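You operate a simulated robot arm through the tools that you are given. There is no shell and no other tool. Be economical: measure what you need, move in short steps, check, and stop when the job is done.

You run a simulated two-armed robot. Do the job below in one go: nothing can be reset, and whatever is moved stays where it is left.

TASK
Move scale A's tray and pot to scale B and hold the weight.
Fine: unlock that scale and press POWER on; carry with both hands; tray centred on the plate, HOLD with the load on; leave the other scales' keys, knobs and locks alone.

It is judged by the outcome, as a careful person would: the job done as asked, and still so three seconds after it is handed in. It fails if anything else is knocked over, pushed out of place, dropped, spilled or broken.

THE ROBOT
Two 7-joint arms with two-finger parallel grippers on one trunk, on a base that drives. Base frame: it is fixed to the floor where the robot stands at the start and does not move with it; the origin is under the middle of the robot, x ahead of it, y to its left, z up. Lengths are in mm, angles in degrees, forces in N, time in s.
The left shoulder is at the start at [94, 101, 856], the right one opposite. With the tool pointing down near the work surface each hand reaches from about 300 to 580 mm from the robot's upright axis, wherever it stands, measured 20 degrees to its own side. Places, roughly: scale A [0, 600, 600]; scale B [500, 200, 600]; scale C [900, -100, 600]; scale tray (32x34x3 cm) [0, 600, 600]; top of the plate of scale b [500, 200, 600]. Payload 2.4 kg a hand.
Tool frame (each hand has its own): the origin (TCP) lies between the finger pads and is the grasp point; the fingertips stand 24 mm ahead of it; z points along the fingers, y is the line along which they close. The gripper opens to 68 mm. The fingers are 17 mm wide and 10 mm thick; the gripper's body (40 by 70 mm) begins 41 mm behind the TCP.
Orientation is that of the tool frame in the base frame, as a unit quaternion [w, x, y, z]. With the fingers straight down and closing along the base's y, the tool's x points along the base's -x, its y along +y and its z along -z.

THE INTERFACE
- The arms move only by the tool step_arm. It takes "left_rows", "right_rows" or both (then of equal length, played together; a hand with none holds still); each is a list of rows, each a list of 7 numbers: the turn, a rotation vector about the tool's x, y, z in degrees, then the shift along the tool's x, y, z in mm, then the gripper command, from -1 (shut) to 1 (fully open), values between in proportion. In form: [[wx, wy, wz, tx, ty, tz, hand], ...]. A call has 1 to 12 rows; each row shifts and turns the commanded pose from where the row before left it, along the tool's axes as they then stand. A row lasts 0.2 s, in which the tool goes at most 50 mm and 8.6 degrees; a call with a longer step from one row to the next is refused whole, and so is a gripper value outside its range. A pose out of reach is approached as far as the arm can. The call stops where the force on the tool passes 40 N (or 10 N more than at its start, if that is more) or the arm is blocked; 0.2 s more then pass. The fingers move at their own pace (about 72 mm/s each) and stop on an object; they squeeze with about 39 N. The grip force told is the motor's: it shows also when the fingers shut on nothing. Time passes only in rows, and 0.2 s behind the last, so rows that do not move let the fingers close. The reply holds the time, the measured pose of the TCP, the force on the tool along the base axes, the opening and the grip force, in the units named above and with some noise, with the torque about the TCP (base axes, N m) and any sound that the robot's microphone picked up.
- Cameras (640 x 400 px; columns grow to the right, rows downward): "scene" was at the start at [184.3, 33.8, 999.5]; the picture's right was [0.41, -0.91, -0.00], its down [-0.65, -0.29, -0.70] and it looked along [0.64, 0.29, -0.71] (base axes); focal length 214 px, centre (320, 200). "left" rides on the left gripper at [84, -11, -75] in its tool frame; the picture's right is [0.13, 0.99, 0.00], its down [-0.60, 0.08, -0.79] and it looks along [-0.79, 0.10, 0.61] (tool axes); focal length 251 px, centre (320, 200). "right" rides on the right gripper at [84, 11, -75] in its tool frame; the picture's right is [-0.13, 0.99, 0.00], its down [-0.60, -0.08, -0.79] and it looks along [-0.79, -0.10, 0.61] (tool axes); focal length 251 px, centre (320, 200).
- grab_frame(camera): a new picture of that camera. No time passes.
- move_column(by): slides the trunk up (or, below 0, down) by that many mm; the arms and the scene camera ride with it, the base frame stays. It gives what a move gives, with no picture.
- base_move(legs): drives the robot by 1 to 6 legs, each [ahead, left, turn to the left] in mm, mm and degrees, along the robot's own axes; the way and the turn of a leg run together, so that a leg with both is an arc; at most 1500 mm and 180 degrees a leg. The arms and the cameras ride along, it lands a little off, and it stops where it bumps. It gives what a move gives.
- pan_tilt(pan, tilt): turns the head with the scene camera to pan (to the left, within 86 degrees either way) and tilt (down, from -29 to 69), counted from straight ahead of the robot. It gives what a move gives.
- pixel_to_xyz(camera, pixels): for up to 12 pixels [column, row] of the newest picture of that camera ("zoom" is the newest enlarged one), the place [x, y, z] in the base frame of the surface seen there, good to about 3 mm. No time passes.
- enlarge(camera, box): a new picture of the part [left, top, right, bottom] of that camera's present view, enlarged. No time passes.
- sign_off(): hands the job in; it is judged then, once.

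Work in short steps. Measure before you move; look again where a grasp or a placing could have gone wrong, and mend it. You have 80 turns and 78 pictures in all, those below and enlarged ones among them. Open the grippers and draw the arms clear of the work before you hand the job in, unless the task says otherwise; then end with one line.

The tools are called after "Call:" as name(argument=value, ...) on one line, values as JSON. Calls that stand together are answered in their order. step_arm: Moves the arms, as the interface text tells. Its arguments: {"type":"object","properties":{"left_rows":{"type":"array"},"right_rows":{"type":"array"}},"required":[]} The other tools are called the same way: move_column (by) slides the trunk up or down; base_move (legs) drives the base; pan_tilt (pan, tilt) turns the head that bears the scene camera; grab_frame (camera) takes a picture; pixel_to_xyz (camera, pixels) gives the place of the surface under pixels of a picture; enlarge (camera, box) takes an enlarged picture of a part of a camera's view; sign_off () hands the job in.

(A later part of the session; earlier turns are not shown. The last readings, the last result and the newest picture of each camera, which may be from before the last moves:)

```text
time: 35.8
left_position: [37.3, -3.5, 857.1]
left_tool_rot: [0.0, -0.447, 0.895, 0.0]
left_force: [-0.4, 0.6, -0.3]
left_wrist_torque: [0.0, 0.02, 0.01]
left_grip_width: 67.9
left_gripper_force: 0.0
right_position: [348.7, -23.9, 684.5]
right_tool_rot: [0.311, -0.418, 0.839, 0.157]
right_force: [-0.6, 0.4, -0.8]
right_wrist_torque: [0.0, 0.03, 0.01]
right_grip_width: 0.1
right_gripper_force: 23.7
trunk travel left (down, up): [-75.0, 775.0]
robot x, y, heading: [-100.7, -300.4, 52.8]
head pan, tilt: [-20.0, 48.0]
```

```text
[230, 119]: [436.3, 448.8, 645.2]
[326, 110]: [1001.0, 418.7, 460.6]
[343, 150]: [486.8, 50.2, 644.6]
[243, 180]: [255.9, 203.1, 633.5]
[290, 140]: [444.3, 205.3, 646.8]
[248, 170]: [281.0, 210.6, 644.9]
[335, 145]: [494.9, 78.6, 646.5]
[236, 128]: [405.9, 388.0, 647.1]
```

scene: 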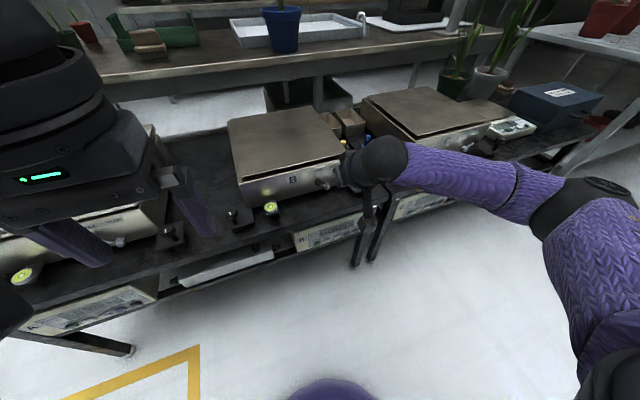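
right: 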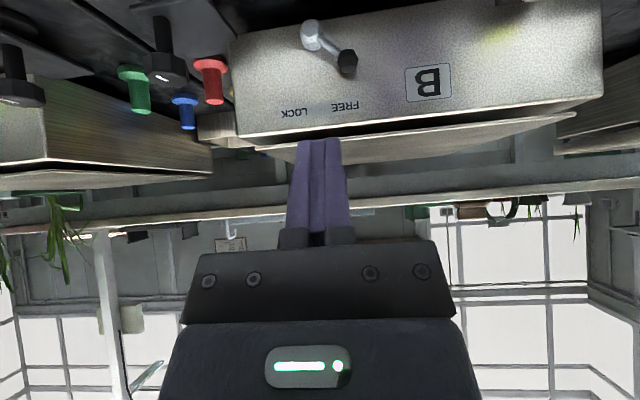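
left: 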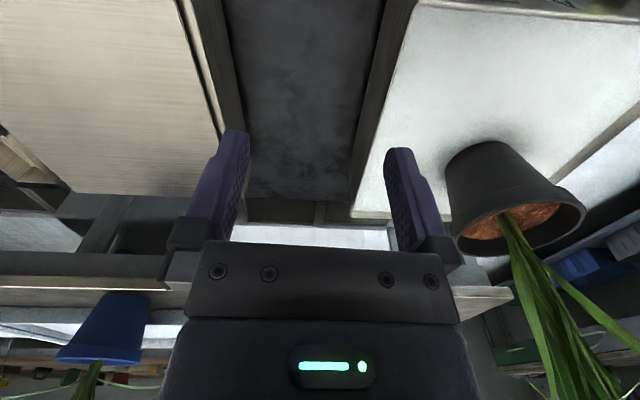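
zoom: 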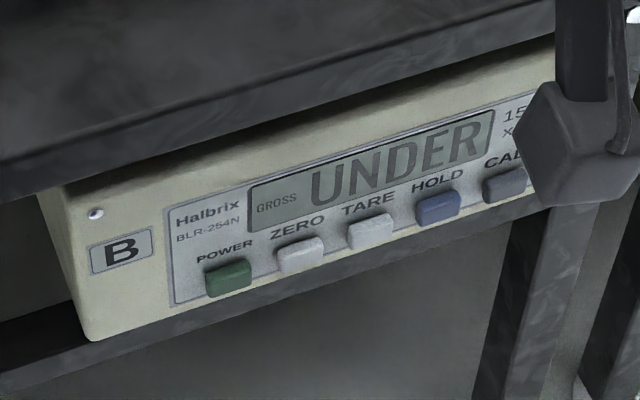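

B now shows UNDER (unlocked, on, empty). I retract the right hand, turn it straight down again and open it, then drive left to face scale A.

Call:
step_arm(right_rows=[[0, 0, 0, 3, 0, -47, -1], [0, 0, 0, 3, 0, -47, -1], [0, 0, 0, 3, 0, -47, -1], [0, 8.2, 0, 0, 0, 0, 1], [0, 8.2, 0, 0, 0, 0, 1], [0, 8.2, 0, 0, 0, 0, 1], [0, 8.2, 0, 0, 0, 0, 1], [0, 8.2, 0, 0, 0, 0, 1]])

Call:
base_move(legs=[[0, 480, 0]])

Call:
pan_tilt(pan=0, tilt=40)

Call:
grab_frame(camera="scene")

```text
time: 37.6
left_position: [37.0, -3.7, 858.8]
left_tool_rot: [0.001, -0.447, 0.895, 0.0]
left_force: [0.3, 0.0, 0.0]
left_wrist_torque: [-0.01, 0.03, 0.01]
left_grip_width: 68.1
left_gripper_force: 0.1
right_position: [289.1, -103.2, 783.6]
right_tool_rot: [-0.002, -0.447, 0.895, 0.0]
right_force: [-0.2, 0.2, -0.6]
right_wrist_torque: [-0.01, 0.01, 0.01]
right_grip_width: 68.0
right_gripper_force: 0.0
trunk travel left (down, up): [-75.0, 775.0]
robot x, y, heading: [-102.4, -301.6, 52.8]
head pan, tilt: [-20.0, 48.0]
```

```text
time: 40.5
left_position: [-348.4, 289.9, 857.5]
left_tool_rot: [0.0, -0.443, 0.896, 0.0]
left_force: [0.6, 0.0, -0.1]
left_wrist_torque: [0.02, -0.01, -0.01]
left_grip_width: 67.7
left_gripper_force: 0.0
right_position: [-97.8, 188.9, 782.9]
right_tool_rot: [-0.001, -0.444, 0.896, 0.001]
right_force: [0.2, 0.5, 0.4]
right_wrist_torque: [-0.05, -0.02, 0.03]
right_grip_width: 67.8
right_gripper_force: 0.1
trunk travel left (down, up): [-75.0, 775.0]
robot x, y, heading: [-489.1, -5.9, 52.5]
head pan, tilt: [-20.0, 48.0]
```

```text
time: 41.3
left_position: [-348.7, 288.8, 858.3]
left_tool_rot: [0.0, -0.443, 0.896, 0.0]
left_force: [-0.3, 0.5, -0.3]
left_wrist_torque: [0.03, 0.02, -0.03]
left_grip_width: 68.0
left_gripper_force: 0.1
right_position: [-99.0, 189.8, 784.3]
right_tool_rot: [-0.001, -0.444, 0.896, 0.001]
right_force: [1.5, 0.1, 0.0]
right_wrist_torque: [0.01, -0.01, -0.01]
right_grip_width: 67.8
right_gripper_force: 0.0
trunk travel left (down, up): [-75.0, 775.0]
robot x, y, heading: [-488.9, -4.4, 52.6]
head pan, tilt: [0.0, 40.0]
```

```text
45 pictures are left
```

scene: 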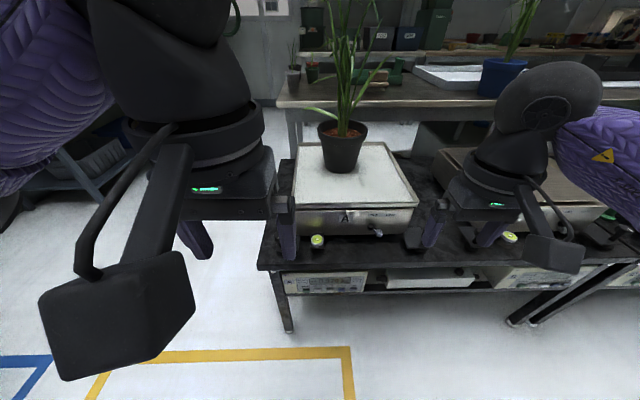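

Now A with its tray and pot is seen between the hands at (350,175). I enlarge it to see the tray's rim and handles.

Call:
enlarge(camera="scene", box=[270, 110, 440, 250])

Call:
pixel_to_xyz(camera="zoom", pixels=[[98, 320], [560, 325], [440, 125], [120, 140], [100, 345], [555, 350], [270, 330], [275, 240], [240, 70], [355, 60], [300, 350], [500, 230]])

```text
2.86 times, centred on (355, 180) of scene
```

zoom: 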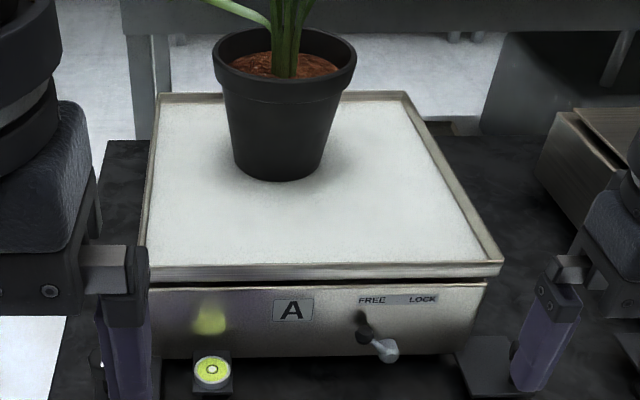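

```text
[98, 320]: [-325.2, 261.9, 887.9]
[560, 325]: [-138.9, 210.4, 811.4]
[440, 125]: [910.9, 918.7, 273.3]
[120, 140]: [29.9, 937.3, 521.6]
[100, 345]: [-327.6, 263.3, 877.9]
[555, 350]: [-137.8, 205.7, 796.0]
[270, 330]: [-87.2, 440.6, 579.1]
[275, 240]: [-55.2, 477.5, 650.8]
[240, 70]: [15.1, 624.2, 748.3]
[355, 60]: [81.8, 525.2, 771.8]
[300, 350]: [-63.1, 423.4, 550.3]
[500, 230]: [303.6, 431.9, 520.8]
```

The tray is a white-floored pan with a thin metal rim and no handles; I'll grip the left and right rims with fingers astride. I measure the rim corners and pot.

Call:
pixel_to_xyz(camera="zoom", pixels=[[404, 94], [455, 180], [478, 222], [498, 263], [320, 268], [180, 270], [152, 195], [168, 97], [470, 225], [280, 175], [228, 165], [420, 200]])

Call:
grab_frame(camera="left")

Call:
grab_frame(camera="right")

```text
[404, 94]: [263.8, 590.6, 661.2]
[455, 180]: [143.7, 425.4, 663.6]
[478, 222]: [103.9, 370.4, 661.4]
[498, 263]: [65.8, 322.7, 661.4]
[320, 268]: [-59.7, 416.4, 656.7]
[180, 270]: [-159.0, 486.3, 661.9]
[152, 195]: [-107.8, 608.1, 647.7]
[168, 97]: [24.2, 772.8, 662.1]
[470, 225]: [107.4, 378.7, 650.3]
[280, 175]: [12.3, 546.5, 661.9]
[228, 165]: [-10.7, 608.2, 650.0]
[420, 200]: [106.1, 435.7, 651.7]
```

```text
43 pictures are left
```

left: 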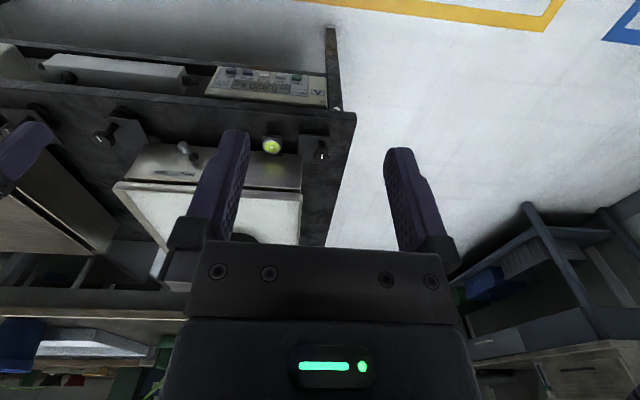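

```text
42 pictures are left
```

right: 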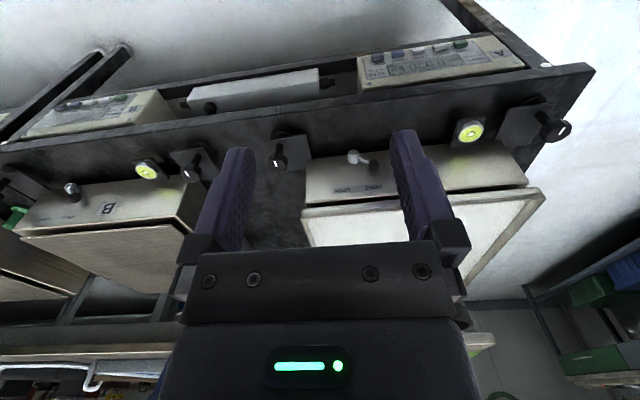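

Rim top z≈661, floor ≈650; tray spans s≈296–632, t≈140–~458, centre about [38,551]; pot at s≈490. I spread the left hand, then drive the base in front of A at working distance.

Call:
step_arm(left_rows=[[0, 0, 0, 0, 32, 0, 1], [0, 0, 0, 0, 32, 0, 1], [0, 0, 0, 0, 32, 0, 1]], right_rows=[[0, 0, 0, 0, 12, -12, 1], [0, 0, 0, 0, 12, -12, 1], [0, 0, 0, 0, 12, -12, 1]])

Call:
base_move(legs=[[0, 0, 0.6], [0, -88, 0], [285, 0, 0]])

Call:
pan_tilt(pan=0, tilt=55)

Call:
grab_frame(camera="scene")

```text
time: 42.1
left_position: [-424.6, 347.4, 859.0]
left_tool_rot: [0.001, -0.443, 0.897, 0.001]
left_force: [0.5, 0.2, 0.1]
left_wrist_torque: [0.0, 0.0, -0.02]
left_grip_width: 68.2
left_gripper_force: 0.2
right_position: [-126.7, 210.0, 821.0]
right_tool_rot: [-0.002, -0.444, 0.896, 0.0]
right_force: [-0.6, 0.1, -0.1]
right_wrist_torque: [0.0, 0.02, -0.01]
right_grip_width: 67.9
right_gripper_force: 0.0
trunk travel left (down, up): [-75.0, 775.0]
robot x, y, heading: [-487.8, -6.2, 52.6]
head pan, tilt: [0.0, 40.0]
```

```text
time: 45.1
left_position: [-190.0, 524.6, 858.8]
left_tool_rot: [0.0, -0.451, 0.893, 0.0]
left_force: [0.2, 0.7, 0.9]
left_wrist_torque: [0.02, 0.03, -0.01]
left_grip_width: 68.4
left_gripper_force: 0.1
right_position: [111.4, 391.6, 820.5]
right_tool_rot: [-0.001, -0.45, 0.893, 0.001]
right_force: [0.1, -0.4, -0.2]
right_wrist_torque: [0.0, -0.02, -0.01]
right_grip_width: 67.8
right_gripper_force: 0.1
trunk travel left (down, up): [-75.0, 775.0]
robot x, y, heading: [-246.4, 170.7, 53.5]
head pan, tilt: [0.0, 40.0]
```

```text
time: 45.9
left_position: [-189.6, 524.2, 857.7]
left_tool_rot: [0.0, -0.45, 0.893, -0.001]
left_force: [-0.2, 0.2, -0.6]
left_wrist_torque: [0.01, 0.0, 0.03]
left_grip_width: 67.9
left_gripper_force: 0.1
right_position: [112.4, 391.6, 820.0]
right_tool_rot: [-0.001, -0.451, 0.893, 0.0]
right_force: [0.1, -0.6, 0.1]
right_wrist_torque: [-0.02, -0.01, 0.03]
right_grip_width: 68.1
right_gripper_force: 0.0
trunk travel left (down, up): [-75.0, 775.0]
robot x, y, heading: [-244.3, 171.0, 53.5]
head pan, tilt: [0.0, 55.0]
```

```text
41 pictures are left
```

scene: 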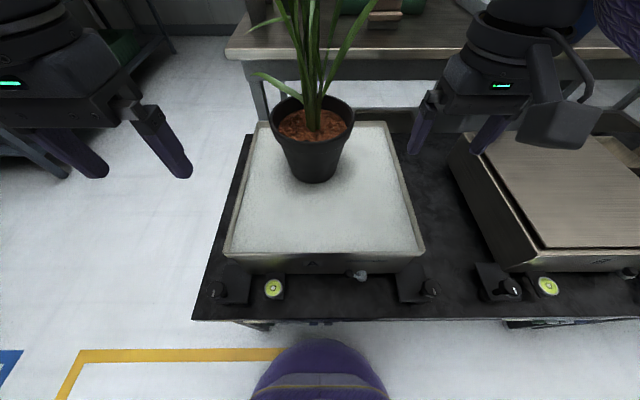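

A clear view. I measure the rim: corners (270,123), (386,122), (424,250), (227,252), side points, and plate B.

Call:
pixel_to_xyz(camera="scene", pixels=[[386, 123], [404, 180], [413, 212], [422, 249], [320, 253], [228, 251], [238, 215], [248, 180], [262, 130], [320, 183], [286, 168], [348, 165]])

Call:
enlarge(camera="scene", box=[210, 110, 440, 290])

```text
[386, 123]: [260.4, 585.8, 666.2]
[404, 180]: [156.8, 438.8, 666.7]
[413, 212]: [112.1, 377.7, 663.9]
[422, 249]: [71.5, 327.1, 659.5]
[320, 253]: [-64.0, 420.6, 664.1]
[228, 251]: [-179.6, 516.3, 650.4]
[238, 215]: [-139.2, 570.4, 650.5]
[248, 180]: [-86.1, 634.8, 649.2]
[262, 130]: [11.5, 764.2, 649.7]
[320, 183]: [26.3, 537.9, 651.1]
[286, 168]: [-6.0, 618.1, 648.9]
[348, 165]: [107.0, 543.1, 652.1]
```

```text
2.22 times, centred on (325, 200) of scene
```

zoom: 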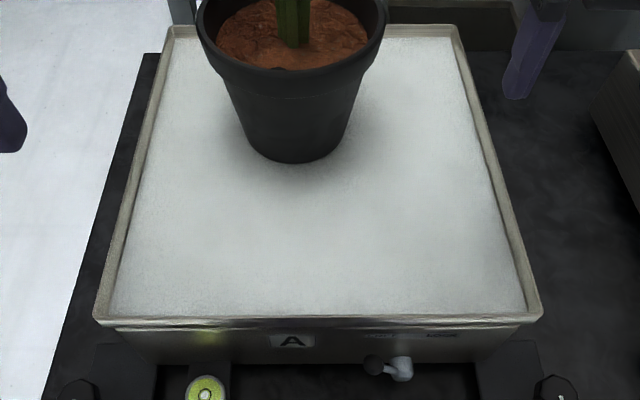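

I refine the left and right rim lines from the enlarged picture, on the rim crest (e.g. (127,200) and (508,220)).

Call:
pixel_to_xyz(camera="zoom", pixels=[[121, 200], [126, 200], [131, 200], [137, 200], [147, 110], [152, 110], [499, 200], [504, 200], [509, 200], [514, 200], [300, 320], [300, 30]])

```text
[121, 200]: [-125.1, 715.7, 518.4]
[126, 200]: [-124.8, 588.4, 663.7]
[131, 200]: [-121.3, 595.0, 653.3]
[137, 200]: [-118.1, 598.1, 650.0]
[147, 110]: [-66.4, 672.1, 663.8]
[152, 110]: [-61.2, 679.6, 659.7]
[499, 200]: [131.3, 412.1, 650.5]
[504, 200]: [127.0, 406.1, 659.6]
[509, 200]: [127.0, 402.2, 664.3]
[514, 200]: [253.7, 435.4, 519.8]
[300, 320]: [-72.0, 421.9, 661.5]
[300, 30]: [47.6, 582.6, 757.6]
```

Rim crests: left t≈455, right t≈139.5, tray centre s≈463; the pot is at s≈500. I check the drooping leaf near (258,75) for clearance before moving the left hand in.

Call:
pixel_to_xyz(camera="scene", pixels=[[258, 75], [268, 80], [285, 88], [372, 12], [345, 55], [300, 98], [352, 105], [320, 140]])

```text
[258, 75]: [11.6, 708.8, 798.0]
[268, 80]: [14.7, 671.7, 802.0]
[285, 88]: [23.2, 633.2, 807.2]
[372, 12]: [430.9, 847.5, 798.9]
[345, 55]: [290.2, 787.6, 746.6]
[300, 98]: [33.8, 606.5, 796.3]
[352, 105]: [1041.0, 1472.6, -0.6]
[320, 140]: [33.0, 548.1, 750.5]
```

The leaf runs back-left (s 520→574, t up to 416), clear of the left hand at s≈484, t≈455. I move both hands over the rims and down to hover at z≈720.

Call:
step_arm(left_rows=[[0, 0, 0, -44.5, -2.9, 0, 1], [0, 0, 0, -44.5, -2.9, 0, 1], [0, 0, 0, -44.5, -2.9, 0, 1], [0, 0, 0, -44.5, -2.9, 0, 1], [0, 0, 0, 0, 0, 46, 1], [0, 0, 0, 0, 0, 46, 1], [0, 0, 0, 0, 0, 46, 1]], right_rows=[[0, 0, 0, -25.8, -1.4, 0, 1], [0, 0, 0, -25.8, -1.4, 0, 1], [0, 0, 0, -25.8, -1.4, 0, 1], [0, 0, 0, -25.8, -1.4, 0, 1], [0, 0, 0, 0, 0, 33, 1], [0, 0, 0, 0, 0, 33, 1], [0, 0, 0, 0, 0, 33, 1]])

Call:
grab_frame(camera="left")

Call:
grab_frame(camera="right")

Call:
grab_frame(camera="scene")

```text
time: 47.5
left_position: [-73.9, 661.7, 720.6]
left_tool_rot: [0.001, -0.45, 0.893, 0.001]
left_force: [0.4, -0.8, 0.1]
left_wrist_torque: [0.01, 0.02, -0.02]
left_grip_width: 68.0
left_gripper_force: 0.1
right_position: [179.0, 471.2, 720.7]
right_tool_rot: [0.0, -0.452, 0.892, 0.0]
right_force: [0.3, 0.0, 0.4]
right_wrist_torque: [-0.03, 0.0, 0.01]
right_grip_width: 68.0
right_gripper_force: 0.0
trunk travel left (down, up): [-75.0, 775.0]
robot x, y, heading: [-245.5, 168.1, 53.5]
head pan, tilt: [0.0, 55.0]
```

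```text
39 pictures are left
```

left: 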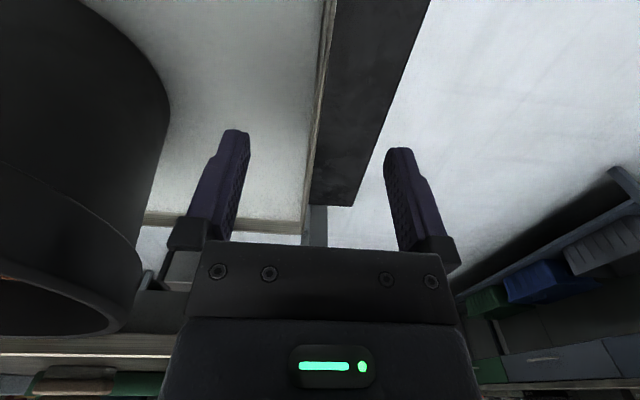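

```text
38 pictures are left
```

right: 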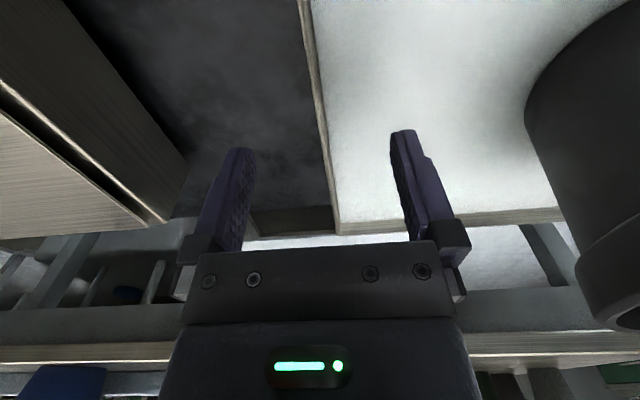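

```text
37 pictures are left
```

scene: 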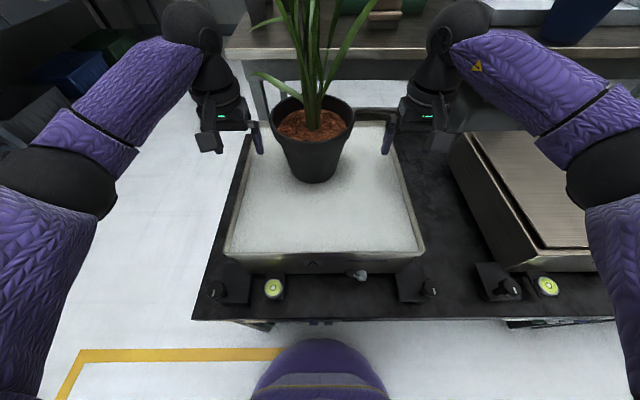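

Both rims run midway between the open fingers. I descend 43 mm (tips ≈3 mm above the tray floor) and close both hands.

Call:
step_arm(left_rows=[[0, 0, 0, 0, 0, 22, 1], [0, 0, 0, 0, -0.5, 21, 1], [0, 0, 0, 0, 0, 0, 1]], right_rows=[[0, 0, 0, 0, 0, 22, 1], [0, 0, 0, 0, 0, 21, 1], [0, 0, 0, 0, 0, 0, 1]])

Call:
grab_frame(camera="right")

Call:
grab_frame(camera="left")

```text
time: 48.3
left_position: [-74.4, 662.1, 676.6]
left_tool_rot: [0.0, -0.451, 0.893, 0.0]
left_force: [0.5, -0.2, -0.4]
left_wrist_torque: [0.03, 0.0, 0.01]
left_grip_width: 68.1
left_gripper_force: 0.1
right_position: [179.2, 469.8, 677.0]
right_tool_rot: [-0.001, -0.451, 0.892, 0.0]
right_force: [-0.5, -0.4, -1.0]
right_wrist_torque: [0.03, -0.01, 0.03]
right_grip_width: 67.9
right_gripper_force: 0.1
trunk travel left (down, up): [-75.0, 775.0]
robot x, y, heading: [-245.3, 173.6, 53.5]
head pan, tilt: [0.0, 55.0]
```

```text
36 pictures are left
```

right: 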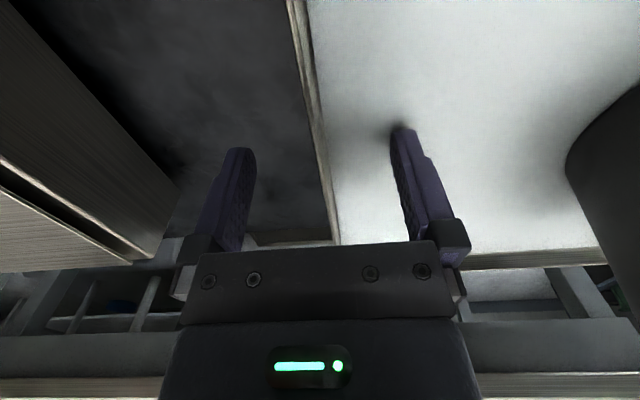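

```text
35 pictures are left
```

left: 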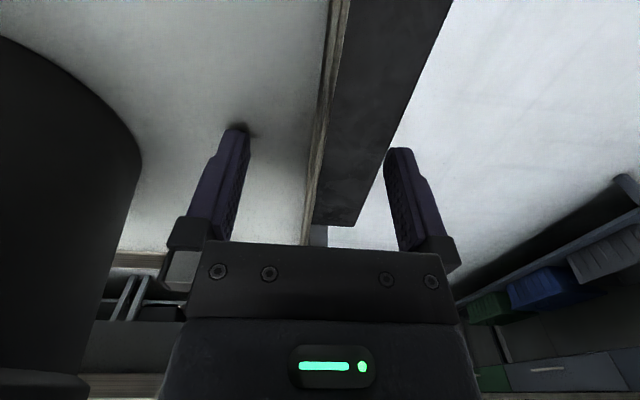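

The inner tips just hover over the tray floor and the rims lie between the fingers. I close both hands.

Call:
step_arm(left_rows=[[0, 0, 0, 0, 0, 0, -0.4], [0, 0, 0, 0, 0, 0, -0.8], [0, 0, 0, 0, 0, 0, -1], [0, 0, 0, 0, 0, 0, -1], [0, 0, 0, 0, 0, 0, -1]], right_rows=[[0, 0, 0, 0, 0, 0, -0.4], [0, 0, 0, 0, 0, 0, -0.8], [0, 0, 0, 0, 0, 0, -1], [0, 0, 0, 0, 0, 0, -1], [0, 0, 0, 0, 0, 0, -1]])

Call:
grab_frame(camera="scene")

```text
time: 49.5
left_position: [-73.7, 662.9, 677.3]
left_tool_rot: [0.0, -0.451, 0.893, 0.0]
left_force: [3.6, -3.2, 0.6]
left_wrist_torque: [-0.05, -0.06, 0.21]
left_grip_width: 2.8
left_gripper_force: 26.4
right_position: [178.9, 470.9, 677.7]
right_tool_rot: [-0.002, -0.451, 0.892, 0.002]
right_force: [-2.5, 2.0, 1.4]
right_wrist_torque: [-0.08, 0.06, 0.17]
right_grip_width: 2.6
right_gripper_force: 26.7
trunk travel left (down, up): [-75.0, 775.0]
robot x, y, heading: [-245.8, 167.7, 53.4]
head pan, tilt: [0.0, 55.0]
```

```text
34 pictures are left
```

scene: 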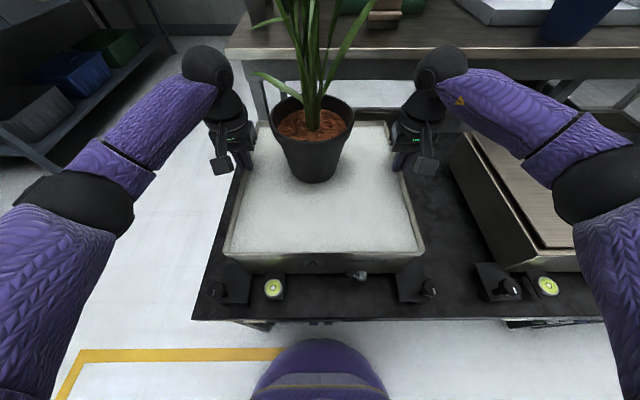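

Both hands hold a 2.7 mm wall. I lift 15 mm with the trunk (keeping both hands level) and read the load.

Call:
move_column(by=15)

Call:
grab_frame(camera="scene")

```text
time: 50.1
left_position: [-73.9, 661.3, 691.8]
left_tool_rot: [-0.002, -0.452, 0.892, 0.001]
left_force: [-19.0, 15.6, -6.4]
left_wrist_torque: [0.14, 0.33, 0.11]
left_grip_width: 2.8
left_gripper_force: 26.1
right_position: [179.1, 471.5, 692.9]
right_tool_rot: [-0.001, -0.449, 0.893, -0.002]
right_force: [18.7, -15.1, -5.9]
right_wrist_torque: [-0.19, -0.42, 0.28]
right_grip_width: 2.9
right_gripper_force: 26.3
trunk travel left (down, up): [-90.0, 760.0]
robot x, y, heading: [-246.7, 171.7, 53.6]
head pan, tilt: [0.0, 55.0]
```

```text
33 pictures are left
```

scene: 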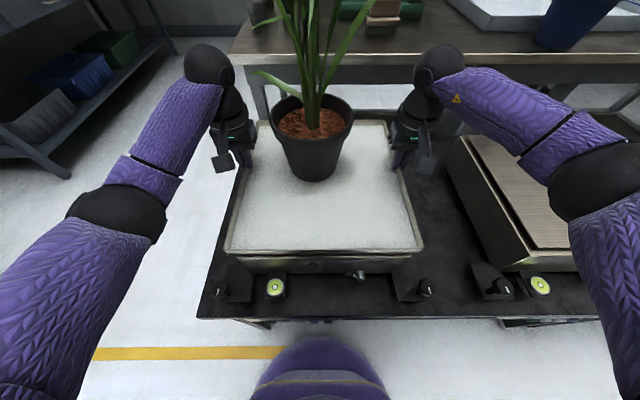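

Load is ≈6 N a hand, with a ≈24 N inward squeeze through the tray. I ease the hands 0.7 mm apart and read again.

Call:
step_arm(left_rows=[[0, 0, 0, 0, 0.7, 0, -1], [0, 0, 0, 0, 0, 0, -1]], right_rows=[[0, 0, 0, 0, -0.7, 0, -1], [0, 0, 0, 0, 0, 0, -1]])

Call:
enlarge(camera="scene", box=[190, 90, 450, 300])

```text
time: 50.7
left_position: [-73.7, 661.6, 692.2]
left_tool_rot: [-0.001, -0.451, 0.893, 0.0]
left_force: [-23.3, 18.9, -6.8]
left_wrist_torque: [0.37, 0.38, 0.21]
left_grip_width: 2.6
left_gripper_force: 26.7
right_position: [178.7, 470.7, 692.7]
right_tool_rot: [-0.001, -0.449, 0.894, -0.002]
right_force: [22.2, -18.9, -6.1]
right_wrist_torque: [-0.43, -0.37, 0.24]
right_grip_width: 2.3
right_gripper_force: 26.7
trunk travel left (down, up): [-90.0, 760.0]
robot x, y, heading: [-244.2, 172.6, 53.6]
head pan, tilt: [0.0, 55.0]
```

```text
1.90 times, centred on (320, 195) of scene
```

zoom: 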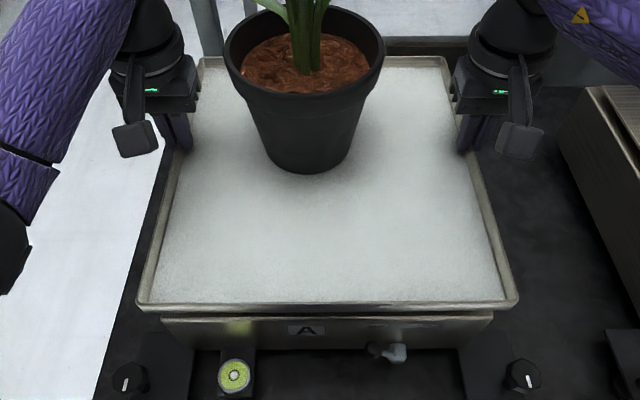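

The inward squeeze grew slightly instead. I test with a 1.5 mm outward shift of the left hand only.

Call:
step_arm(left_rows=[[0, 0, 0, 0, 1.5, 0, -1], [0, 0, 0, 0, 0, 0, -1]])

```text
time: 51.3
left_position: [-74.7, 661.6, 690.9]
left_tool_rot: [-0.001, -0.451, 0.892, 0.0]
left_force: [-19.7, 15.7, -6.8]
left_wrist_torque: [0.25, 0.3, 0.23]
left_grip_width: 2.7
left_gripper_force: 27.1
right_position: [178.8, 472.1, 693.4]
right_tool_rot: [-0.001, -0.451, 0.892, 0.001]
right_force: [19.3, -15.0, -6.0]
right_wrist_torque: [-0.31, -0.35, 0.23]
right_grip_width: 2.7
right_gripper_force: 26.8
trunk travel left (down, up): [-90.0, 760.0]
robot x, y, heading: [-244.9, 170.3, 53.8]
head pan, tilt: [0.0, 55.0]
```

It eased from 30 to 25 N, so outward is right. I ease each hand 3 mm more.

Call:
step_arm(left_rows=[[0, 0, 0, 0, 1.5, 0, -1], [0, 0, 0, 0, 1.5, 0, -1], [0, 0, 0, 0, 0, 0, -1]], right_rows=[[0, 0, 0, 0, -1.5, 0, -1], [0, 0, 0, 0, -1.5, 0, -1], [0, 0, 0, 0, 0, 0, -1]])

```text
time: 52.1
left_position: [-75.9, 661.7, 692.3]
left_tool_rot: [0.001, -0.448, 0.894, -0.002]
left_force: [24.9, -16.9, -7.1]
left_wrist_torque: [-0.24, -0.4, 0.29]
left_grip_width: 2.7
left_gripper_force: 26.3
right_position: [178.5, 471.0, 693.9]
right_tool_rot: [-0.002, -0.453, 0.891, 0.004]
right_force: [-24.7, 17.9, -5.7]
right_wrist_torque: [0.2, 0.4, -0.01]
right_grip_width: 2.8
right_gripper_force: 27.0
trunk travel left (down, up): [-90.0, 760.0]
robot x, y, heading: [-246.6, 171.7, 53.6]
head pan, tilt: [0.0, 55.0]
```

Overshot to a 30 N pull. I come back half: 1.5 mm each inward.

Call:
step_arm(left_rows=[[0, 0, 0, 0, -1.6, 0, -1], [0, 0, 0, 0, 0, 0, -1]], right_rows=[[0, 0, 0, 0, 1.6, 0, -1], [0, 0, 0, 0, 0, 0, -1]])

```text
time: 52.7
left_position: [-74.2, 662.1, 693.0]
left_tool_rot: [0.0, -0.449, 0.893, -0.001]
left_force: [30.8, -21.1, -7.7]
left_wrist_torque: [-0.44, -0.46, 0.26]
left_grip_width: 2.5
left_gripper_force: 26.9
right_position: [178.2, 472.3, 691.9]
right_tool_rot: [-0.002, -0.452, 0.892, 0.002]
right_force: [-30.2, 21.6, -6.8]
right_wrist_torque: [0.39, 0.46, 0.1]
right_grip_width: 2.9
right_gripper_force: 26.9
trunk travel left (down, up): [-90.0, 760.0]
robot x, y, heading: [-249.9, 166.9, 53.5]
head pan, tilt: [0.0, 55.0]
```

Readings seem to lag. I hold still for a second to see where the force settles.

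Call:
step_arm(left_rows=[[0, 0, 0, 0, 0, 0, -1], [0, 0, 0, 0, 0, 0, -1], [0, 0, 0, 0, 0, 0, -1], [0, 0, 0, 0, 0, 0, -1], [0, 0, 0, 0, 0, 0, -1]], right_rows=[[0, 0, 0, 0, 0, 0, -1], [0, 0, 0, 0, 0, 0, -1], [0, 0, 0, 0, 0, 0, -1], [0, 0, 0, 0, 0, 0, -1], [0, 0, 0, 0, 0, 0, -1]])

```text
time: 53.9
left_position: [-74.8, 662.0, 692.2]
left_tool_rot: [0.0, -0.449, 0.893, -0.002]
left_force: [35.6, -24.3, -7.4]
left_wrist_torque: [-0.43, -0.6, 0.24]
left_grip_width: 2.9
left_gripper_force: 26.5
right_position: [178.1, 471.1, 692.1]
right_tool_rot: [-0.002, -0.451, 0.892, 0.002]
right_force: [-34.5, 24.7, -5.8]
right_wrist_torque: [0.44, 0.57, 0.13]
right_grip_width: 2.7
right_gripper_force: 26.5
trunk travel left (down, up): [-90.0, 760.0]
robot x, y, heading: [-247.7, 170.4, 53.6]
head pan, tilt: [0.0, 55.0]
```

It creeps up to a 43 N pull, so an integrating controller is acting on a small residual offset. I bring each hand 1.2 mm inward and hold to watch the trend.

Call:
step_arm(left_rows=[[0, 0, 0, 0, -1.2, 0, -1], [0, 0, 0, 0, 0, 0, -1], [0, 0, 0, 0, 0, 0, -1], [0, 0, 0, 0, 0, 0, -1]], right_rows=[[0, 0, 0, 0, 1.2, 0, -1], [0, 0, 0, 0, 0, 0, -1], [0, 0, 0, 0, 0, 0, -1], [0, 0, 0, 0, 0, 0, -1]])

```text
time: 54.9
left_position: [-75.5, 661.8, 691.5]
left_tool_rot: [-0.001, -0.451, 0.892, 0.0]
left_force: [19.2, -10.9, -6.4]
left_wrist_torque: [-0.25, -0.28, 0.29]
left_grip_width: 2.7
left_gripper_force: 27.1
right_position: [178.3, 471.4, 692.3]
right_tool_rot: [-0.001, -0.451, 0.893, 0.0]
right_force: [-18.4, 11.9, -6.1]
right_wrist_torque: [0.21, 0.34, 0.26]
right_grip_width: 2.7
right_gripper_force: 27.3
trunk travel left (down, up): [-90.0, 760.0]
robot x, y, heading: [-243.2, 168.1, 53.5]
head pan, tilt: [0.0, 55.0]
```

The squeeze fell to ≈22 N and the load hangs evenly (≈6 N each). I raise the trunk another 45 mm.

Call:
move_column(by=45)

Call:
step_arm(left_rows=[[0, 0, 0, 0, -0.3, 0, -1], [0, 0, 0, 0, 0, 0, -1]], right_rows=[[0, 0, 0, 0, 0.3, 0, -1], [0, 0, 0, 0, 0, 0, -1]])

Call:
grab_frame(camera="scene")

```text
time: 55.8
left_position: [-74.7, 662.5, 736.5]
left_tool_rot: [-0.001, -0.45, 0.893, 0.0]
left_force: [16.9, -10.1, -6.7]
left_wrist_torque: [-0.22, -0.29, 0.23]
left_grip_width: 2.7
left_gripper_force: 26.3
right_position: [176.9, 471.5, 737.0]
right_tool_rot: [-0.002, -0.451, 0.892, 0.001]
right_force: [-16.6, 11.7, -6.7]
right_wrist_torque: [0.19, 0.3, 0.15]
right_grip_width: 2.5
right_gripper_force: 26.2
trunk travel left (down, up): [-135.0, 714.0]
robot x, y, heading: [-247.8, 169.8, 53.5]
head pan, tilt: [0.0, 55.0]
```

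```text
time: 56.4
left_position: [-75.2, 662.4, 736.8]
left_tool_rot: [-0.001, -0.451, 0.893, 0.0]
left_force: [11.9, -7.2, -6.6]
left_wrist_torque: [-0.1, -0.25, 0.17]
left_grip_width: 2.6
left_gripper_force: 26.8
right_position: [177.1, 473.1, 737.7]
right_tool_rot: [-0.001, -0.451, 0.893, 0.0]
right_force: [-11.5, 5.9, -6.3]
right_wrist_torque: [0.05, 0.25, 0.15]
right_grip_width: 2.7
right_gripper_force: 27.0
trunk travel left (down, up): [-135.0, 714.0]
robot x, y, heading: [-249.9, 171.7, 53.7]
head pan, tilt: [0.0, 55.0]
```

```text
31 pictures are left
```

scene: 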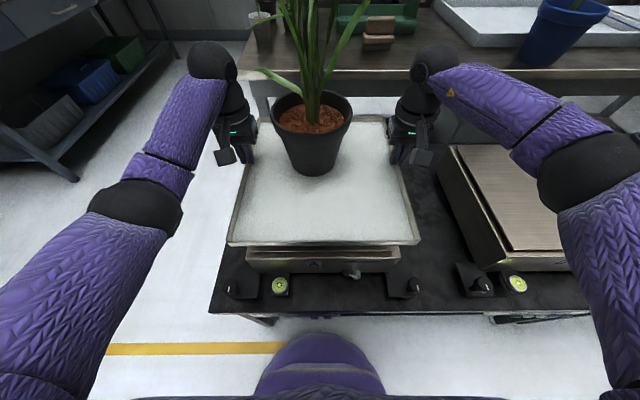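

The tray hangs level and the squeeze is down to ≈14 N. I drive right 250 mm slowly and check.

Call:
base_move(legs=[[0, -250, 0]])

Call:
grab_frame(camera="scene")

```text
time: 58.2
left_position: [124.5, 515.7, 737.1]
left_tool_rot: [-0.001, -0.45, 0.893, 0.0]
left_force: [2.7, -0.9, -7.0]
left_wrist_torque: [-0.1, -0.04, 0.17]
left_grip_width: 2.9
left_gripper_force: 26.4
right_position: [377.9, 323.5, 737.8]
right_tool_rot: [-0.001, -0.45, 0.893, 0.001]
right_force: [-2.4, 1.0, -6.2]
right_wrist_torque: [0.0, 0.05, 0.17]
right_grip_width: 2.7
right_gripper_force: 27.0
trunk travel left (down, up): [-135.0, 714.0]
robot x, y, heading: [-48.8, 22.1, 53.4]
head pan, tilt: [0.0, 55.0]
```

```text
30 pictures are left
```

scene: 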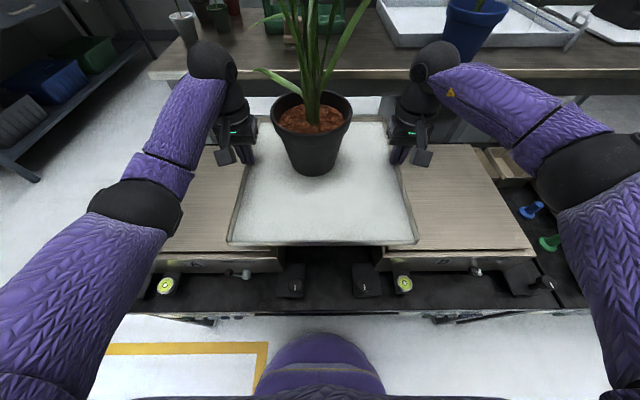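

All stable. B's right and front plate edges are visible at about (533,247)–(466,145). I measure them.

Call:
pixel_to_xyz(camera="scene", pixels=[[530, 245], [510, 212], [495, 188], [478, 160], [468, 146], [440, 246], [500, 246], [425, 246], [440, 200], [420, 146], [445, 145]])

Call:
enlarge(camera="scene", box=[370, 130, 550, 290])

```text
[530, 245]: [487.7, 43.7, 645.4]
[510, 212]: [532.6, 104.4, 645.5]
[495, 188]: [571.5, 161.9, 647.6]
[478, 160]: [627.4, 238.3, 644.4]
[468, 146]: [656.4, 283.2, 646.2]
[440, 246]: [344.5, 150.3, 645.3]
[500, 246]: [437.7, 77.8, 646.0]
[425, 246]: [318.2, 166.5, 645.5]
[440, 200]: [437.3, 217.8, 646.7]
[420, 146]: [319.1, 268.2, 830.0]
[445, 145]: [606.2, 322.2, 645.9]
```

```text
2.50 times, centred on (460, 210) of scene
```

zoom: 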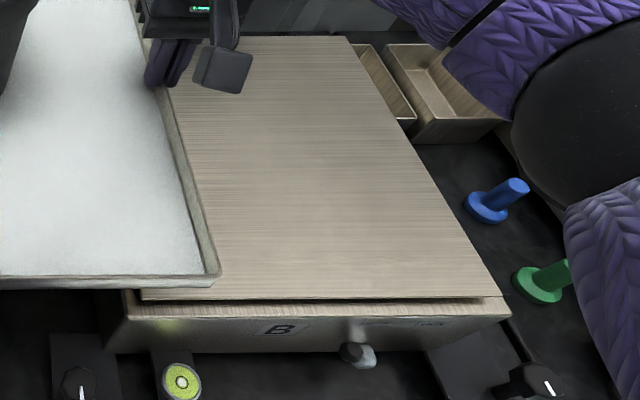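

Plate B: right edge t≈−368, front s≈321, back s≈618 (bench heading nearer 54°). I drive 250 mm further right, a little ahead, and then measure finely for centring.

Call:
base_move(legs=[[8, -252, 0.4]])

Call:
grab_frame(camera="scene")

Call:
enlarge(camera="scene", box=[220, 100, 440, 290])

```text
time: 60.0
left_position: [328.0, 373.5, 736.1]
left_tool_rot: [-0.001, -0.453, 0.892, 0.0]
left_force: [0.8, -0.3, -6.9]
left_wrist_torque: [0.0, -0.06, 0.15]
left_grip_width: 2.9
left_gripper_force: 26.4
right_position: [582.9, 182.4, 737.3]
right_tool_rot: [-0.003, -0.453, 0.892, 0.0]
right_force: [-0.7, 0.2, -5.6]
right_wrist_torque: [-0.1, 0.06, 0.13]
right_grip_width: 2.6
right_gripper_force: 26.7
trunk travel left (down, up): [-135.0, 714.0]
robot x, y, heading: [159.2, -117.2, 53.5]
head pan, tilt: [0.0, 55.0]
```

```text
28 pictures are left
```

scene: 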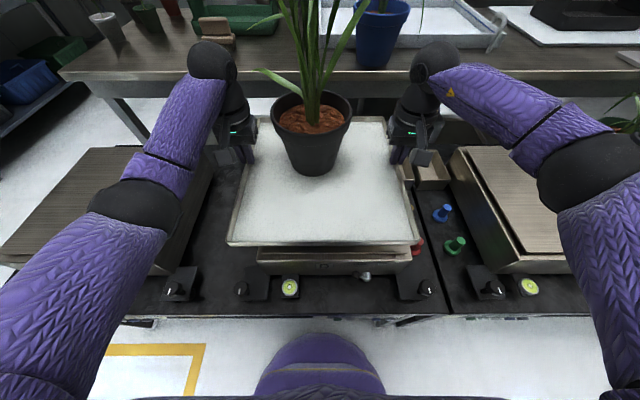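

```text
2.11 times, centred on (330, 195) of scene
```

zoom: 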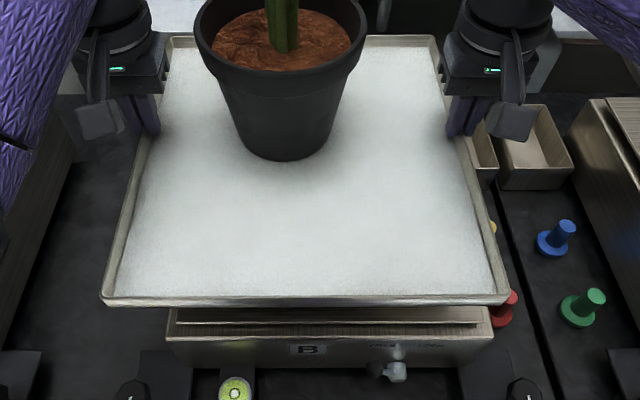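

The tray hangs over B. I measure the plate's and the body's front corners and the tray's front rim corners.

Call:
pixel_to_xyz(camera="zoom", pixels=[[178, 316], [190, 318], [470, 318], [480, 317], [169, 345], [490, 343], [110, 300], [500, 300], [300, 303], [126, 200], [478, 185], [300, 320]])

Call:
enlarge(camera="scene", box=[240, 235, 430, 290])

```text
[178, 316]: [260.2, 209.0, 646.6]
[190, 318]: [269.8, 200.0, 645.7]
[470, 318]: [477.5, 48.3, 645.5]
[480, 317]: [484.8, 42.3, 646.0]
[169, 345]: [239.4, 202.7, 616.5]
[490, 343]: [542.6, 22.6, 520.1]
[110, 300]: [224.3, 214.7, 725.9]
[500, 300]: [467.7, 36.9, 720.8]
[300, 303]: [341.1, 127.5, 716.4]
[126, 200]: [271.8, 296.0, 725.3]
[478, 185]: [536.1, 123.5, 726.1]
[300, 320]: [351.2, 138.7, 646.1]
```

```text
3.37 times, centred on (335, 262) of scene
```

zoom: 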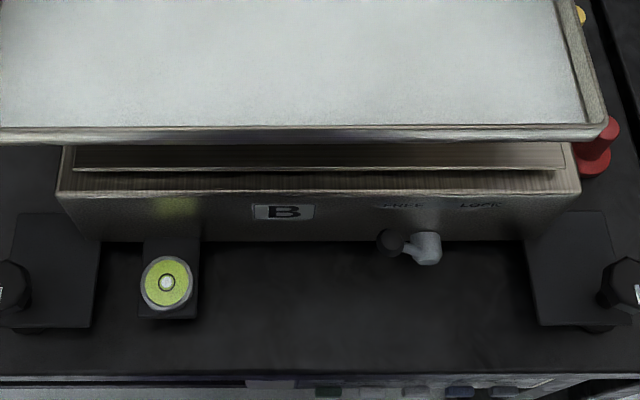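

Plate B spans t≈−86…−371 (centre −228.5, s≈469); the tray's centre is now at t≈−205, s≈468, yaw matching. I shift right 24 mm.

Call:
base_move(legs=[[0, -24, 0]])

Call:
enlarge(camera="scene", box=[220, 100, 440, 290])

Call:
pixel_to_xyz(camera="zoom", pixels=[[108, 300], [505, 300], [300, 303], [127, 200], [131, 200], [484, 200], [480, 200], [215, 318], [300, 320], [440, 318]])

```text
time: 60.9
left_position: [348.2, 358.9, 737.6]
left_tool_rot: [-0.001, -0.453, 0.891, 0.0]
left_force: [1.2, 0.0, -7.2]
left_wrist_torque: [-0.06, 0.0, 0.17]
left_grip_width: 2.9
left_gripper_force: 26.7
right_position: [601.7, 167.3, 736.6]
right_tool_rot: [-0.003, -0.453, 0.892, -0.001]
right_force: [-1.0, -0.5, -5.7]
right_wrist_torque: [0.02, 0.02, 0.17]
right_grip_width: 2.7
right_gripper_force: 26.8
trunk travel left (down, up): [-135.0, 714.0]
robot x, y, heading: [180.5, -133.4, 53.8]
head pan, tilt: [0.0, 55.0]
```

```text
2.11 times, centred on (330, 195) of scene
```

zoom: 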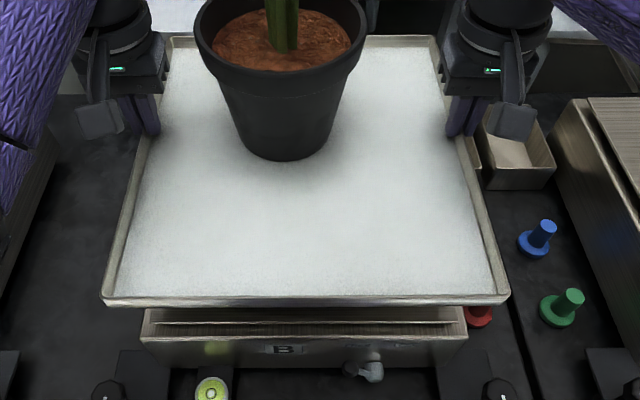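

```text
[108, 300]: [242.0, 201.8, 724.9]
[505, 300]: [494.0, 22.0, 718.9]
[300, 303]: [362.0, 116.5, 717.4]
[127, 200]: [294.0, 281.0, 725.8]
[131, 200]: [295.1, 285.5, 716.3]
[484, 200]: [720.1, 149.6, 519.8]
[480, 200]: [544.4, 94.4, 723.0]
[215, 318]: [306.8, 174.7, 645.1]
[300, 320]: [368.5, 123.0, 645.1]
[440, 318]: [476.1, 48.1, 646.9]
```

Tray centre now t≈−229, s≈469: centred. I lower 55 mm with the trunk.

Call:
move_column(by=-55)

Call:
enlarge(camera="scene", box=[220, 100, 440, 290])

```text
time: 61.8
left_position: [348.9, 358.3, 681.6]
left_tool_rot: [-0.001, -0.453, 0.892, 0.001]
left_force: [1.0, -0.1, -6.7]
left_wrist_torque: [0.01, -0.03, 0.16]
left_grip_width: 2.7
left_gripper_force: 26.5
right_position: [603.0, 169.4, 682.8]
right_tool_rot: [0.0, -0.452, 0.892, 0.001]
right_force: [-1.1, -0.3, -5.6]
right_wrist_torque: [-0.04, 0.08, 0.09]
right_grip_width: 2.7
right_gripper_force: 26.6
trunk travel left (down, up): [-80.0, 770.0]
robot x, y, heading: [182.0, -128.2, 53.7]
head pan, tilt: [0.0, 55.0]
```

```text
2.11 times, centred on (330, 195) of scene
```

zoom: 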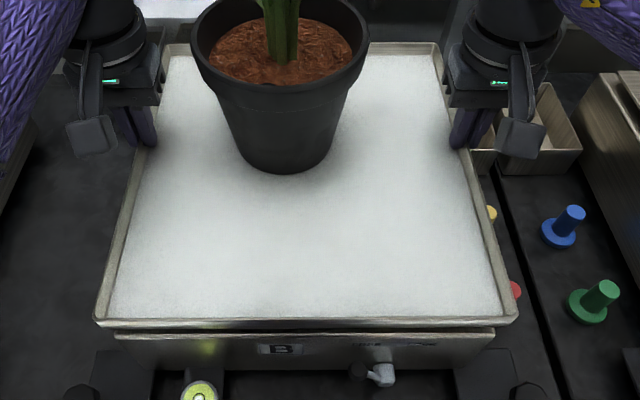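

Still held, about 5 mm up and centred over the body (tray 95–518, body 115–495). I lower the last 5 mm by arm in small steps.

Call:
step_arm(left_rows=[[0, 0, 0, 0, 0, 1.2, -1], [0, 0, 0, 0, 0, 1.2, -1], [0, 0, 0, 0, 0, 1.2, -1], [0, 0, 0, 0, 0, 1.2, -1], [0, 0, 0, 0, 0, 0, -1]], right_rows=[[0, 0, 0, 0, 0, 1.2, -1], [0, 0, 0, 0, 0, 1.2, -1], [0, 0, 0, 0, 0, 1.2, -1], [0, 0, 0, 0, 0, 1.2, -1], [0, 0, 0, 0, 0, 0, -1]])

```text
time: 63.0
left_position: [348.7, 358.0, 677.1]
left_tool_rot: [0.0, -0.453, 0.892, 0.0]
left_force: [-5.2, 6.1, -1.4]
left_wrist_torque: [0.04, 0.05, 0.09]
left_grip_width: 2.6
left_gripper_force: 26.5
right_position: [602.2, 168.8, 679.5]
right_tool_rot: [0.0, -0.452, 0.892, 0.0]
right_force: [4.5, -4.0, -6.2]
right_wrist_torque: [0.41, -0.5, 0.12]
right_grip_width: 2.7
right_gripper_force: 26.6
trunk travel left (down, up): [-80.0, 770.0]
robot x, y, heading: [179.6, -133.7, 53.6]
head pan, tilt: [0.0, 55.0]
```

The left side has touched down (−1.4 N); the right still carries. I lower the right by 1.6 mm and the left 0.4 mm.

Call:
step_arm(left_rows=[[0, 0, 0, 0, 0, 0.2, -1], [0, 0, 0, 0, 0, 0.2, -1], [0, 0, 0, 0, 0, 0, -1]], right_rows=[[0, 0, 0, 0, 0, 0.8, -1], [0, 0, 0, 0, 0, 0.8, -1], [0, 0, 0, 0, 0, 0, -1]])

```text
time: 63.8
left_position: [349.4, 358.4, 676.5]
left_tool_rot: [0.0, -0.452, 0.892, 0.001]
left_force: [-5.0, 6.7, -7.4]
left_wrist_torque: [0.57, -0.24, 0.15]
left_grip_width: 2.7
left_gripper_force: 26.9
right_position: [601.9, 167.6, 677.1]
right_tool_rot: [-0.001, -0.452, 0.892, -0.001]
right_force: [9.8, -7.1, 8.9]
right_wrist_torque: [-0.71, 0.26, 0.15]
right_grip_width: 2.6
right_gripper_force: 26.4
trunk travel left (down, up): [-80.0, 770.0]
robot x, y, heading: [180.1, -132.0, 53.7]
head pan, tilt: [0.0, 55.0]
```

The right now rests (+9 N), the left lifts slightly; I lower the left 1 mm and then open both hands gradually.

Call:
step_arm(left_rows=[[0, 0, 0, 0, 0, 0.7, -1], [0, 0, 0, 0, 0, 0.3, -1], [0, 0, 0, 0, 0, 0, -1]], right_rows=[[0, 0, 0, 0, 0, -0.3, -1], [0, 0, 0, 0, 0, 0, -1], [0, 0, 0, 0, 0, 0, -1]])

```text
time: 64.6
left_position: [348.2, 358.9, 677.3]
left_tool_rot: [-0.001, -0.452, 0.892, 0.001]
left_force: [-12.3, 6.8, 8.1]
left_wrist_torque: [-0.48, 0.61, 0.15]
left_grip_width: 2.7
left_gripper_force: 26.7
right_position: [602.5, 168.8, 677.7]
right_tool_rot: [-0.001, -0.453, 0.892, -0.001]
right_force: [14.5, -7.8, 5.0]
right_wrist_torque: [-0.63, 0.07, 0.14]
right_grip_width: 2.8
right_gripper_force: 26.7
trunk travel left (down, up): [-80.0, 770.0]
robot x, y, heading: [180.0, -135.0, 53.7]
head pan, tilt: [0.0, 55.0]
```

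Both hands now push lightly down, so the tray is on the plate. I open both gradually.

Call:
step_arm(left_rows=[[0, 0, 0, 0, 0, 0, -0.9], [0, 0, 0, 0, 0, 0, -0.7], [0, 0, 0, 0, 0, 0, -0.2], [0, 0, 0, 0, 0, 0, 0.4], [0, 0, 0, 0, 0, 0, 0.4]], right_rows=[[0, 0, 0, 0, 0, 0, -0.9], [0, 0, 0, 0, 0, 0, -0.7], [0, 0, 0, 0, 0, 0, -0.2], [0, 0, 0, 0, 0, 0, 0.4], [0, 0, 0, 0, 0, 0, 0.4]])

Call:
grab_frame(camera="scene")

```text
time: 65.8
left_position: [348.0, 359.9, 676.7]
left_tool_rot: [0.0, -0.452, 0.892, 0.0]
left_force: [0.3, 0.0, 0.3]
left_wrist_torque: [-0.04, 0.0, 0.01]
left_grip_width: 47.8
left_gripper_force: 0.1
right_position: [601.3, 168.6, 677.4]
right_tool_rot: [-0.002, -0.452, 0.892, 0.0]
right_force: [0.6, 0.2, -0.5]
right_wrist_torque: [0.05, -0.03, 0.02]
right_grip_width: 47.6
right_gripper_force: 0.1
trunk travel left (down, up): [-80.0, 770.0]
robot x, y, heading: [179.6, -133.1, 53.7]
head pan, tilt: [0.0, 55.0]
```

```text
23 pictures are left
```

scene: 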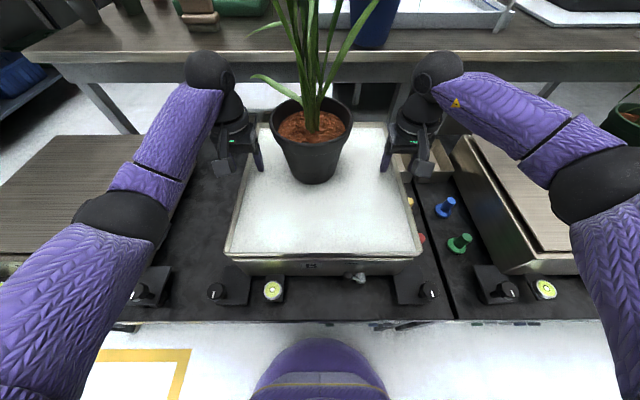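

The tray rests free. I raise both hands straight up 140 mm, then measure the centring.

Call:
step_arm(left_rows=[[0, 0, 0, 0, 0, -20, 0.5], [0, 0, 0, 0, 0, -40, 0.5], [0, 0, 0, 0, 0, -40, 0.5], [0, 0, 0, 0, 0, -40, 0.5], [0, 0, 0, 45, 0, 0, 0.5], [0, 0, 0, 45, 0, 0, 0.5], [0, 0, 0, 45, 0, 0, 0.5], [0, 0, 0, 45, 0, 0, 0.5]], right_rows=[[0, 0, 0, 0, 0, -20, 0.5], [0, 0, 0, 0, 0, -40, 0.5], [0, 0, 0, 0, 0, -40, 0.5], [0, 0, 0, 0, 0, -40, 0.5], [0, 0, 0, 45, 0, 0, 0.5], [0, 0, 0, 45, 0, 0, 0.5], [0, 0, 0, 45, 0, 0, 0.5], [0, 0, 0, 45, 0, 0, 0.5]])

Call:
grab_frame(camera="scene")

Call:
enlarge(camera="scene", box=[220, 110, 430, 300])

```text
time: 67.6
left_position: [242.9, 214.8, 816.5]
left_tool_rot: [-0.001, -0.453, 0.891, 0.0]
left_force: [-0.7, 0.1, 0.3]
left_wrist_torque: [0.0, 0.0, -0.01]
left_grip_width: 50.9
left_gripper_force: 0.1
right_position: [493.5, 22.9, 816.3]
right_tool_rot: [-0.002, -0.452, 0.892, 0.0]
right_force: [-0.3, 0.0, -0.2]
right_wrist_torque: [-0.01, 0.0, -0.01]
right_grip_width: 51.3
right_gripper_force: 0.1
trunk travel left (down, up): [-80.0, 770.0]
robot x, y, heading: [179.7, -133.3, 53.6]
head pan, tilt: [0.0, 55.0]
```

```text
22 pictures are left
```

scene: 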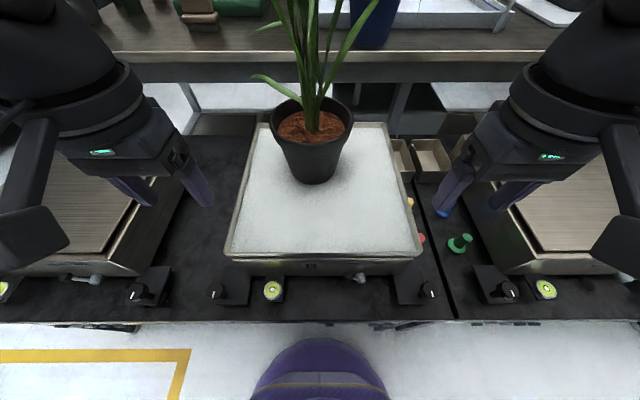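

```text
2.11 times, centred on (325, 205) of scene
```

zoom: 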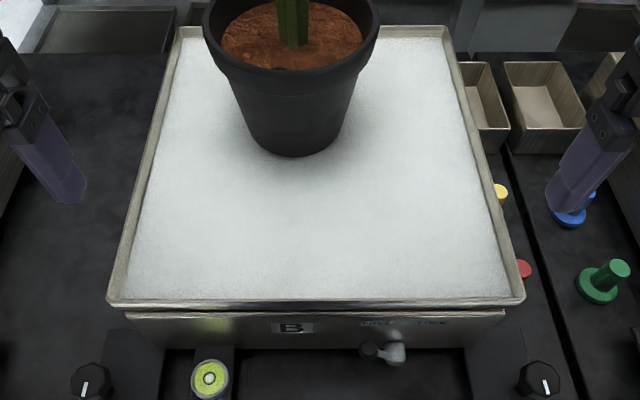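

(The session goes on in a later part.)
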